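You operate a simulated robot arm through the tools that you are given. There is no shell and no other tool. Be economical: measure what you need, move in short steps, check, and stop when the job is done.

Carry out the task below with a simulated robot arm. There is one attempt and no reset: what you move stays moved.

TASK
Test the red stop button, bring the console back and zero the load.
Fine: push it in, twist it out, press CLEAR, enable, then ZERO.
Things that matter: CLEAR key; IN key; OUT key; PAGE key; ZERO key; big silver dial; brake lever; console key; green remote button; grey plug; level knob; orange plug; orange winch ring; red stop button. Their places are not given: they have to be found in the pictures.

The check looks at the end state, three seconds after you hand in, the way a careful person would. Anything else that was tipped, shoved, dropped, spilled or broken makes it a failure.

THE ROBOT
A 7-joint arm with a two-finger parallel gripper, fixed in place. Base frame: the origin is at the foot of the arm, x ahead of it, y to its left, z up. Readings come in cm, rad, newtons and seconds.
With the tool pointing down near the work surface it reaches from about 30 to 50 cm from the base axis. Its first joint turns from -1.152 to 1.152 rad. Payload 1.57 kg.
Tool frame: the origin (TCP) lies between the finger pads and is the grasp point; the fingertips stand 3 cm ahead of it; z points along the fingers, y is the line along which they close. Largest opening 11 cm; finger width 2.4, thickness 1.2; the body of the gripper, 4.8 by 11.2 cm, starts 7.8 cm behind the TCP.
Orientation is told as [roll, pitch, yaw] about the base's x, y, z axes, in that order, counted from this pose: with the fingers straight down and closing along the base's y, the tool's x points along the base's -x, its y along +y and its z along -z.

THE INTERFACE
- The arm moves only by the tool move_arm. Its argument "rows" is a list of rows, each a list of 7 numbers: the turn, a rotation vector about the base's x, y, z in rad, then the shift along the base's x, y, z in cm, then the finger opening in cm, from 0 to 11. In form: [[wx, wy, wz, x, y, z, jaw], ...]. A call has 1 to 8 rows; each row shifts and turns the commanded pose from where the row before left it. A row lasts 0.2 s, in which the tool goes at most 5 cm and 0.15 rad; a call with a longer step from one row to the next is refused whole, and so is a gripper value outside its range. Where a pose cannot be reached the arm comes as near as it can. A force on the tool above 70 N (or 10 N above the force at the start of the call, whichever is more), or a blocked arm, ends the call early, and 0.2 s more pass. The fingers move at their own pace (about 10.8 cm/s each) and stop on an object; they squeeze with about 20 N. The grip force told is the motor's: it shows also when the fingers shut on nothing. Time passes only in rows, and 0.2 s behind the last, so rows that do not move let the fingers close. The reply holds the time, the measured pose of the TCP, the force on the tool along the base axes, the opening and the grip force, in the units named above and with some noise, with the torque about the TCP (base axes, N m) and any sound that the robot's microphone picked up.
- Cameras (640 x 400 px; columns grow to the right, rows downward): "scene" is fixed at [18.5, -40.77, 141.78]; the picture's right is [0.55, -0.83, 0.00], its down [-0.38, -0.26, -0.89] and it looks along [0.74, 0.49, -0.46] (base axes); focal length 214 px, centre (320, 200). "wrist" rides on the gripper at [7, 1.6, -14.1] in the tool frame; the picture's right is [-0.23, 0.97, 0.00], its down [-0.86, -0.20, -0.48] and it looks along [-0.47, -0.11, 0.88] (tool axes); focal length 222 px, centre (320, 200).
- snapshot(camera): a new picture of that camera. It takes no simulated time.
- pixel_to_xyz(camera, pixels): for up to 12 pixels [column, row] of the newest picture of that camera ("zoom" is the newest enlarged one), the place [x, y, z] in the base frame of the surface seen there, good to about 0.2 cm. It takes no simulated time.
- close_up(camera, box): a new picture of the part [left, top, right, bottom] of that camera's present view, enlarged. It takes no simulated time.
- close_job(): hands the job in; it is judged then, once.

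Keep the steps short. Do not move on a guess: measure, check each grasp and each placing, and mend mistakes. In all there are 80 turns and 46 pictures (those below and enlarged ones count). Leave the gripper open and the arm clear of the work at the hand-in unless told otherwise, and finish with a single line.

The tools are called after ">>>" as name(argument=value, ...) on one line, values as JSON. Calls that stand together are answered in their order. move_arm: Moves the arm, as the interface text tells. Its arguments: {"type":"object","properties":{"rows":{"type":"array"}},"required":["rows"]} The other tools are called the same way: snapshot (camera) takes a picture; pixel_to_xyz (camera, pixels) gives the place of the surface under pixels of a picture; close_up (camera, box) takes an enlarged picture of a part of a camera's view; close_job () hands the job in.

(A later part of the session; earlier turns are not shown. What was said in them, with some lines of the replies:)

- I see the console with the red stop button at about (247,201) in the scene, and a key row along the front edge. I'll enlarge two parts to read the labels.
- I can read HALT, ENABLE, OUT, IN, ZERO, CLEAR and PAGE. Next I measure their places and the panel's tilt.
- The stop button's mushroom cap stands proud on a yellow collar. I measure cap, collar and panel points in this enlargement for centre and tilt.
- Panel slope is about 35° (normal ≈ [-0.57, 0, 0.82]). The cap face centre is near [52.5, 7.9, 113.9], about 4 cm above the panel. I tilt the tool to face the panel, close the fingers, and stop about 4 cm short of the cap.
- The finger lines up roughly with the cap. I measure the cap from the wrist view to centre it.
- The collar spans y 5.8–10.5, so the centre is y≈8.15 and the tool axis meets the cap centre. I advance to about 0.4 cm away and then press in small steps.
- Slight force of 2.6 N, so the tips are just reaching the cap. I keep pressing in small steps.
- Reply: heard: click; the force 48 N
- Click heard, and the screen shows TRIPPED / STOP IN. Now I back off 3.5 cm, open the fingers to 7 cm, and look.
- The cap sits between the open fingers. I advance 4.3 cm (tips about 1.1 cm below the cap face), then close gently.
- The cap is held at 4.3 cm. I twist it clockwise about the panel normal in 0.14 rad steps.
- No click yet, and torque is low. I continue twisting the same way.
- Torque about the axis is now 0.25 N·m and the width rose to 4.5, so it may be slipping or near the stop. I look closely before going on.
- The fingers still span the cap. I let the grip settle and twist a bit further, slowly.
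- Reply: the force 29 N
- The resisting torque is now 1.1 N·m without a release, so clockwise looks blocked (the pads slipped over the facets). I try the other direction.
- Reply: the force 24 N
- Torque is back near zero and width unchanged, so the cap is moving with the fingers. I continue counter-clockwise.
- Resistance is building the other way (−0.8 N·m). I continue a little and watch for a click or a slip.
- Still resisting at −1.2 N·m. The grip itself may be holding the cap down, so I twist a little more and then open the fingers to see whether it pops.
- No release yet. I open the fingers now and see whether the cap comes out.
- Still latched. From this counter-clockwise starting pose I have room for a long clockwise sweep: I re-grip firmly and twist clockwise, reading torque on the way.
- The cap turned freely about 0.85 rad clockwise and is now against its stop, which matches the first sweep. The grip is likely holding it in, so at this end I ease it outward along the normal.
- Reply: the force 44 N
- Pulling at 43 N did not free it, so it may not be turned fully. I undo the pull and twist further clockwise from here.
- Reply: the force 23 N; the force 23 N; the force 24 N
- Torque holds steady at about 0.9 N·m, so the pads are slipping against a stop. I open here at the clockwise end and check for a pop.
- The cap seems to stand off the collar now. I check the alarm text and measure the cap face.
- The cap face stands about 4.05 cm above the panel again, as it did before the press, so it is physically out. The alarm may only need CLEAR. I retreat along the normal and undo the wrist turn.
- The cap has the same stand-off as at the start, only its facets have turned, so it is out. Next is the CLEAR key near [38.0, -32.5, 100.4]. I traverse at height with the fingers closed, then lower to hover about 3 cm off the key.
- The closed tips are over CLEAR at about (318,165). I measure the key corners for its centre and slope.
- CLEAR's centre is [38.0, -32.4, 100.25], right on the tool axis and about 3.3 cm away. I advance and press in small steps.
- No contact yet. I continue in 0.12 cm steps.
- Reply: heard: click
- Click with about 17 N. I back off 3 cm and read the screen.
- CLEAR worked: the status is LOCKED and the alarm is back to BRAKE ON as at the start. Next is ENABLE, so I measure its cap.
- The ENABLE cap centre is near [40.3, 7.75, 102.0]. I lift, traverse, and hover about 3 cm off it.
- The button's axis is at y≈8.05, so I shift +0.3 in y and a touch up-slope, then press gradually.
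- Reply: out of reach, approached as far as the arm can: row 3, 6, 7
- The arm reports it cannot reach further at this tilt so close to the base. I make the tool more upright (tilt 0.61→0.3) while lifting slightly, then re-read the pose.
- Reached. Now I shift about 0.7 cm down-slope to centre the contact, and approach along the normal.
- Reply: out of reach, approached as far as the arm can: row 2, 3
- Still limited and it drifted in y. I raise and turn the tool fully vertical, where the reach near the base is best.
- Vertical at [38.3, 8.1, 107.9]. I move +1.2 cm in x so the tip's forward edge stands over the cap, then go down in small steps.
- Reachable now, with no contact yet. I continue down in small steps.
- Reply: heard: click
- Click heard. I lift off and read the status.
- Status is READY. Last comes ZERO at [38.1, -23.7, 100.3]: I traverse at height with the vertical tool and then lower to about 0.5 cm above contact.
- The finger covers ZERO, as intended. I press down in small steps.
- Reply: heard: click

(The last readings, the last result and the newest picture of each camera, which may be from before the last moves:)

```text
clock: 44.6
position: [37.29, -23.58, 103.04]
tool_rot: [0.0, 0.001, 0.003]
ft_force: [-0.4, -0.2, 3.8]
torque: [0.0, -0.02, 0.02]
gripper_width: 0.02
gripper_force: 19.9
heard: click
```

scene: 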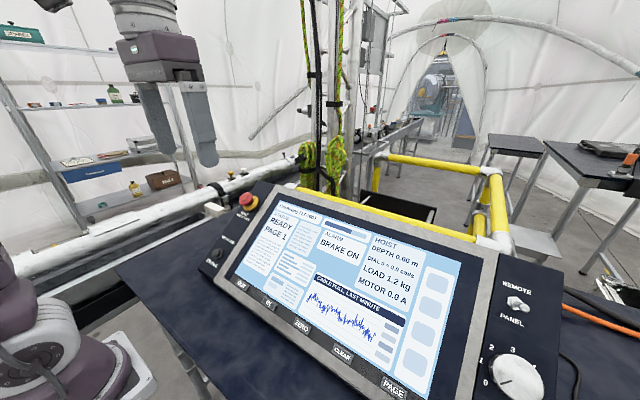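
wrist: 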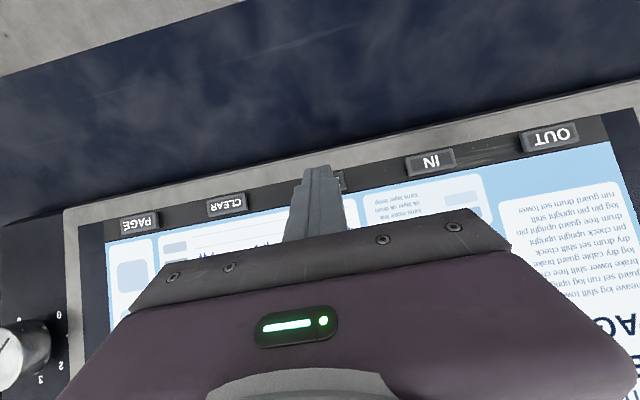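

Click heard. I lift off and read the load.

>>> move_arm(rows=[[0, 0, 0, 0, 0, 2, 0], [0, 0, 0, 0, 0, 4.5, 0], [0, 0, 0, 0, 0, 4.5, 0], [0, 0, 0, -1, 0, 4.5, 0], [0, 0, 0, -1, 0, 4, 8], [0, 0, 0, 0, 0, 0, 8]])

>>> snapshot(camera="scene")

>>> close_up(camera="scene", box=[220, 180, 444, 320])

```text
clock: 46.0
position: [35.31, -23.69, 122.36]
tool_rot: [0.001, -0.001, 0.002]
ft_force: [0.6, 0.4, -0.5]
torque: [0.0, 0.02, -0.01]
gripper_width: 8.0
gripper_force: 0.1
```

```text
11 pictures are left
```

scene: 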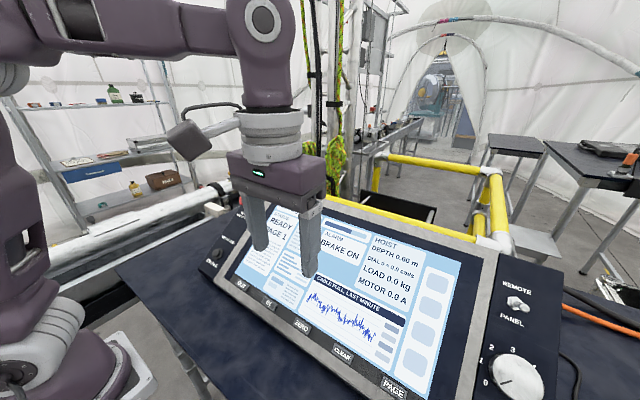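

```text
2.86 times, centred on (332, 250) of scene
```

zoom: 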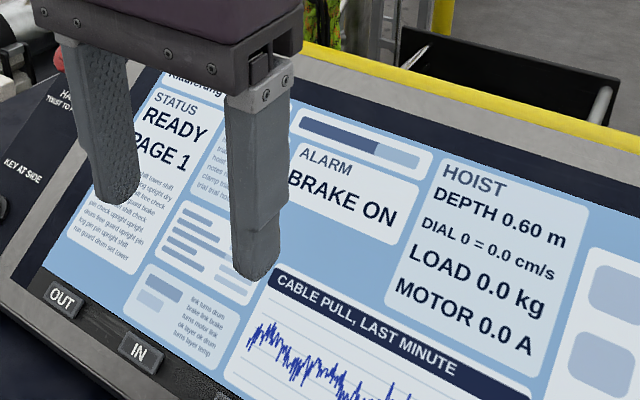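

The screen reads READY, LOAD 0.0 kg, with BRAKE ON, dial 0 and depth 0.60 m unchanged. The gripper is open and clear, so I hand in.

>>> close_job()

```text
The job is handed in.
```

The red stop button was pushed in and twisted out, then CLEAR, ENABLE and ZERO were pressed; the console reads READY with LOAD 0.0 kg, and the job is handed in.
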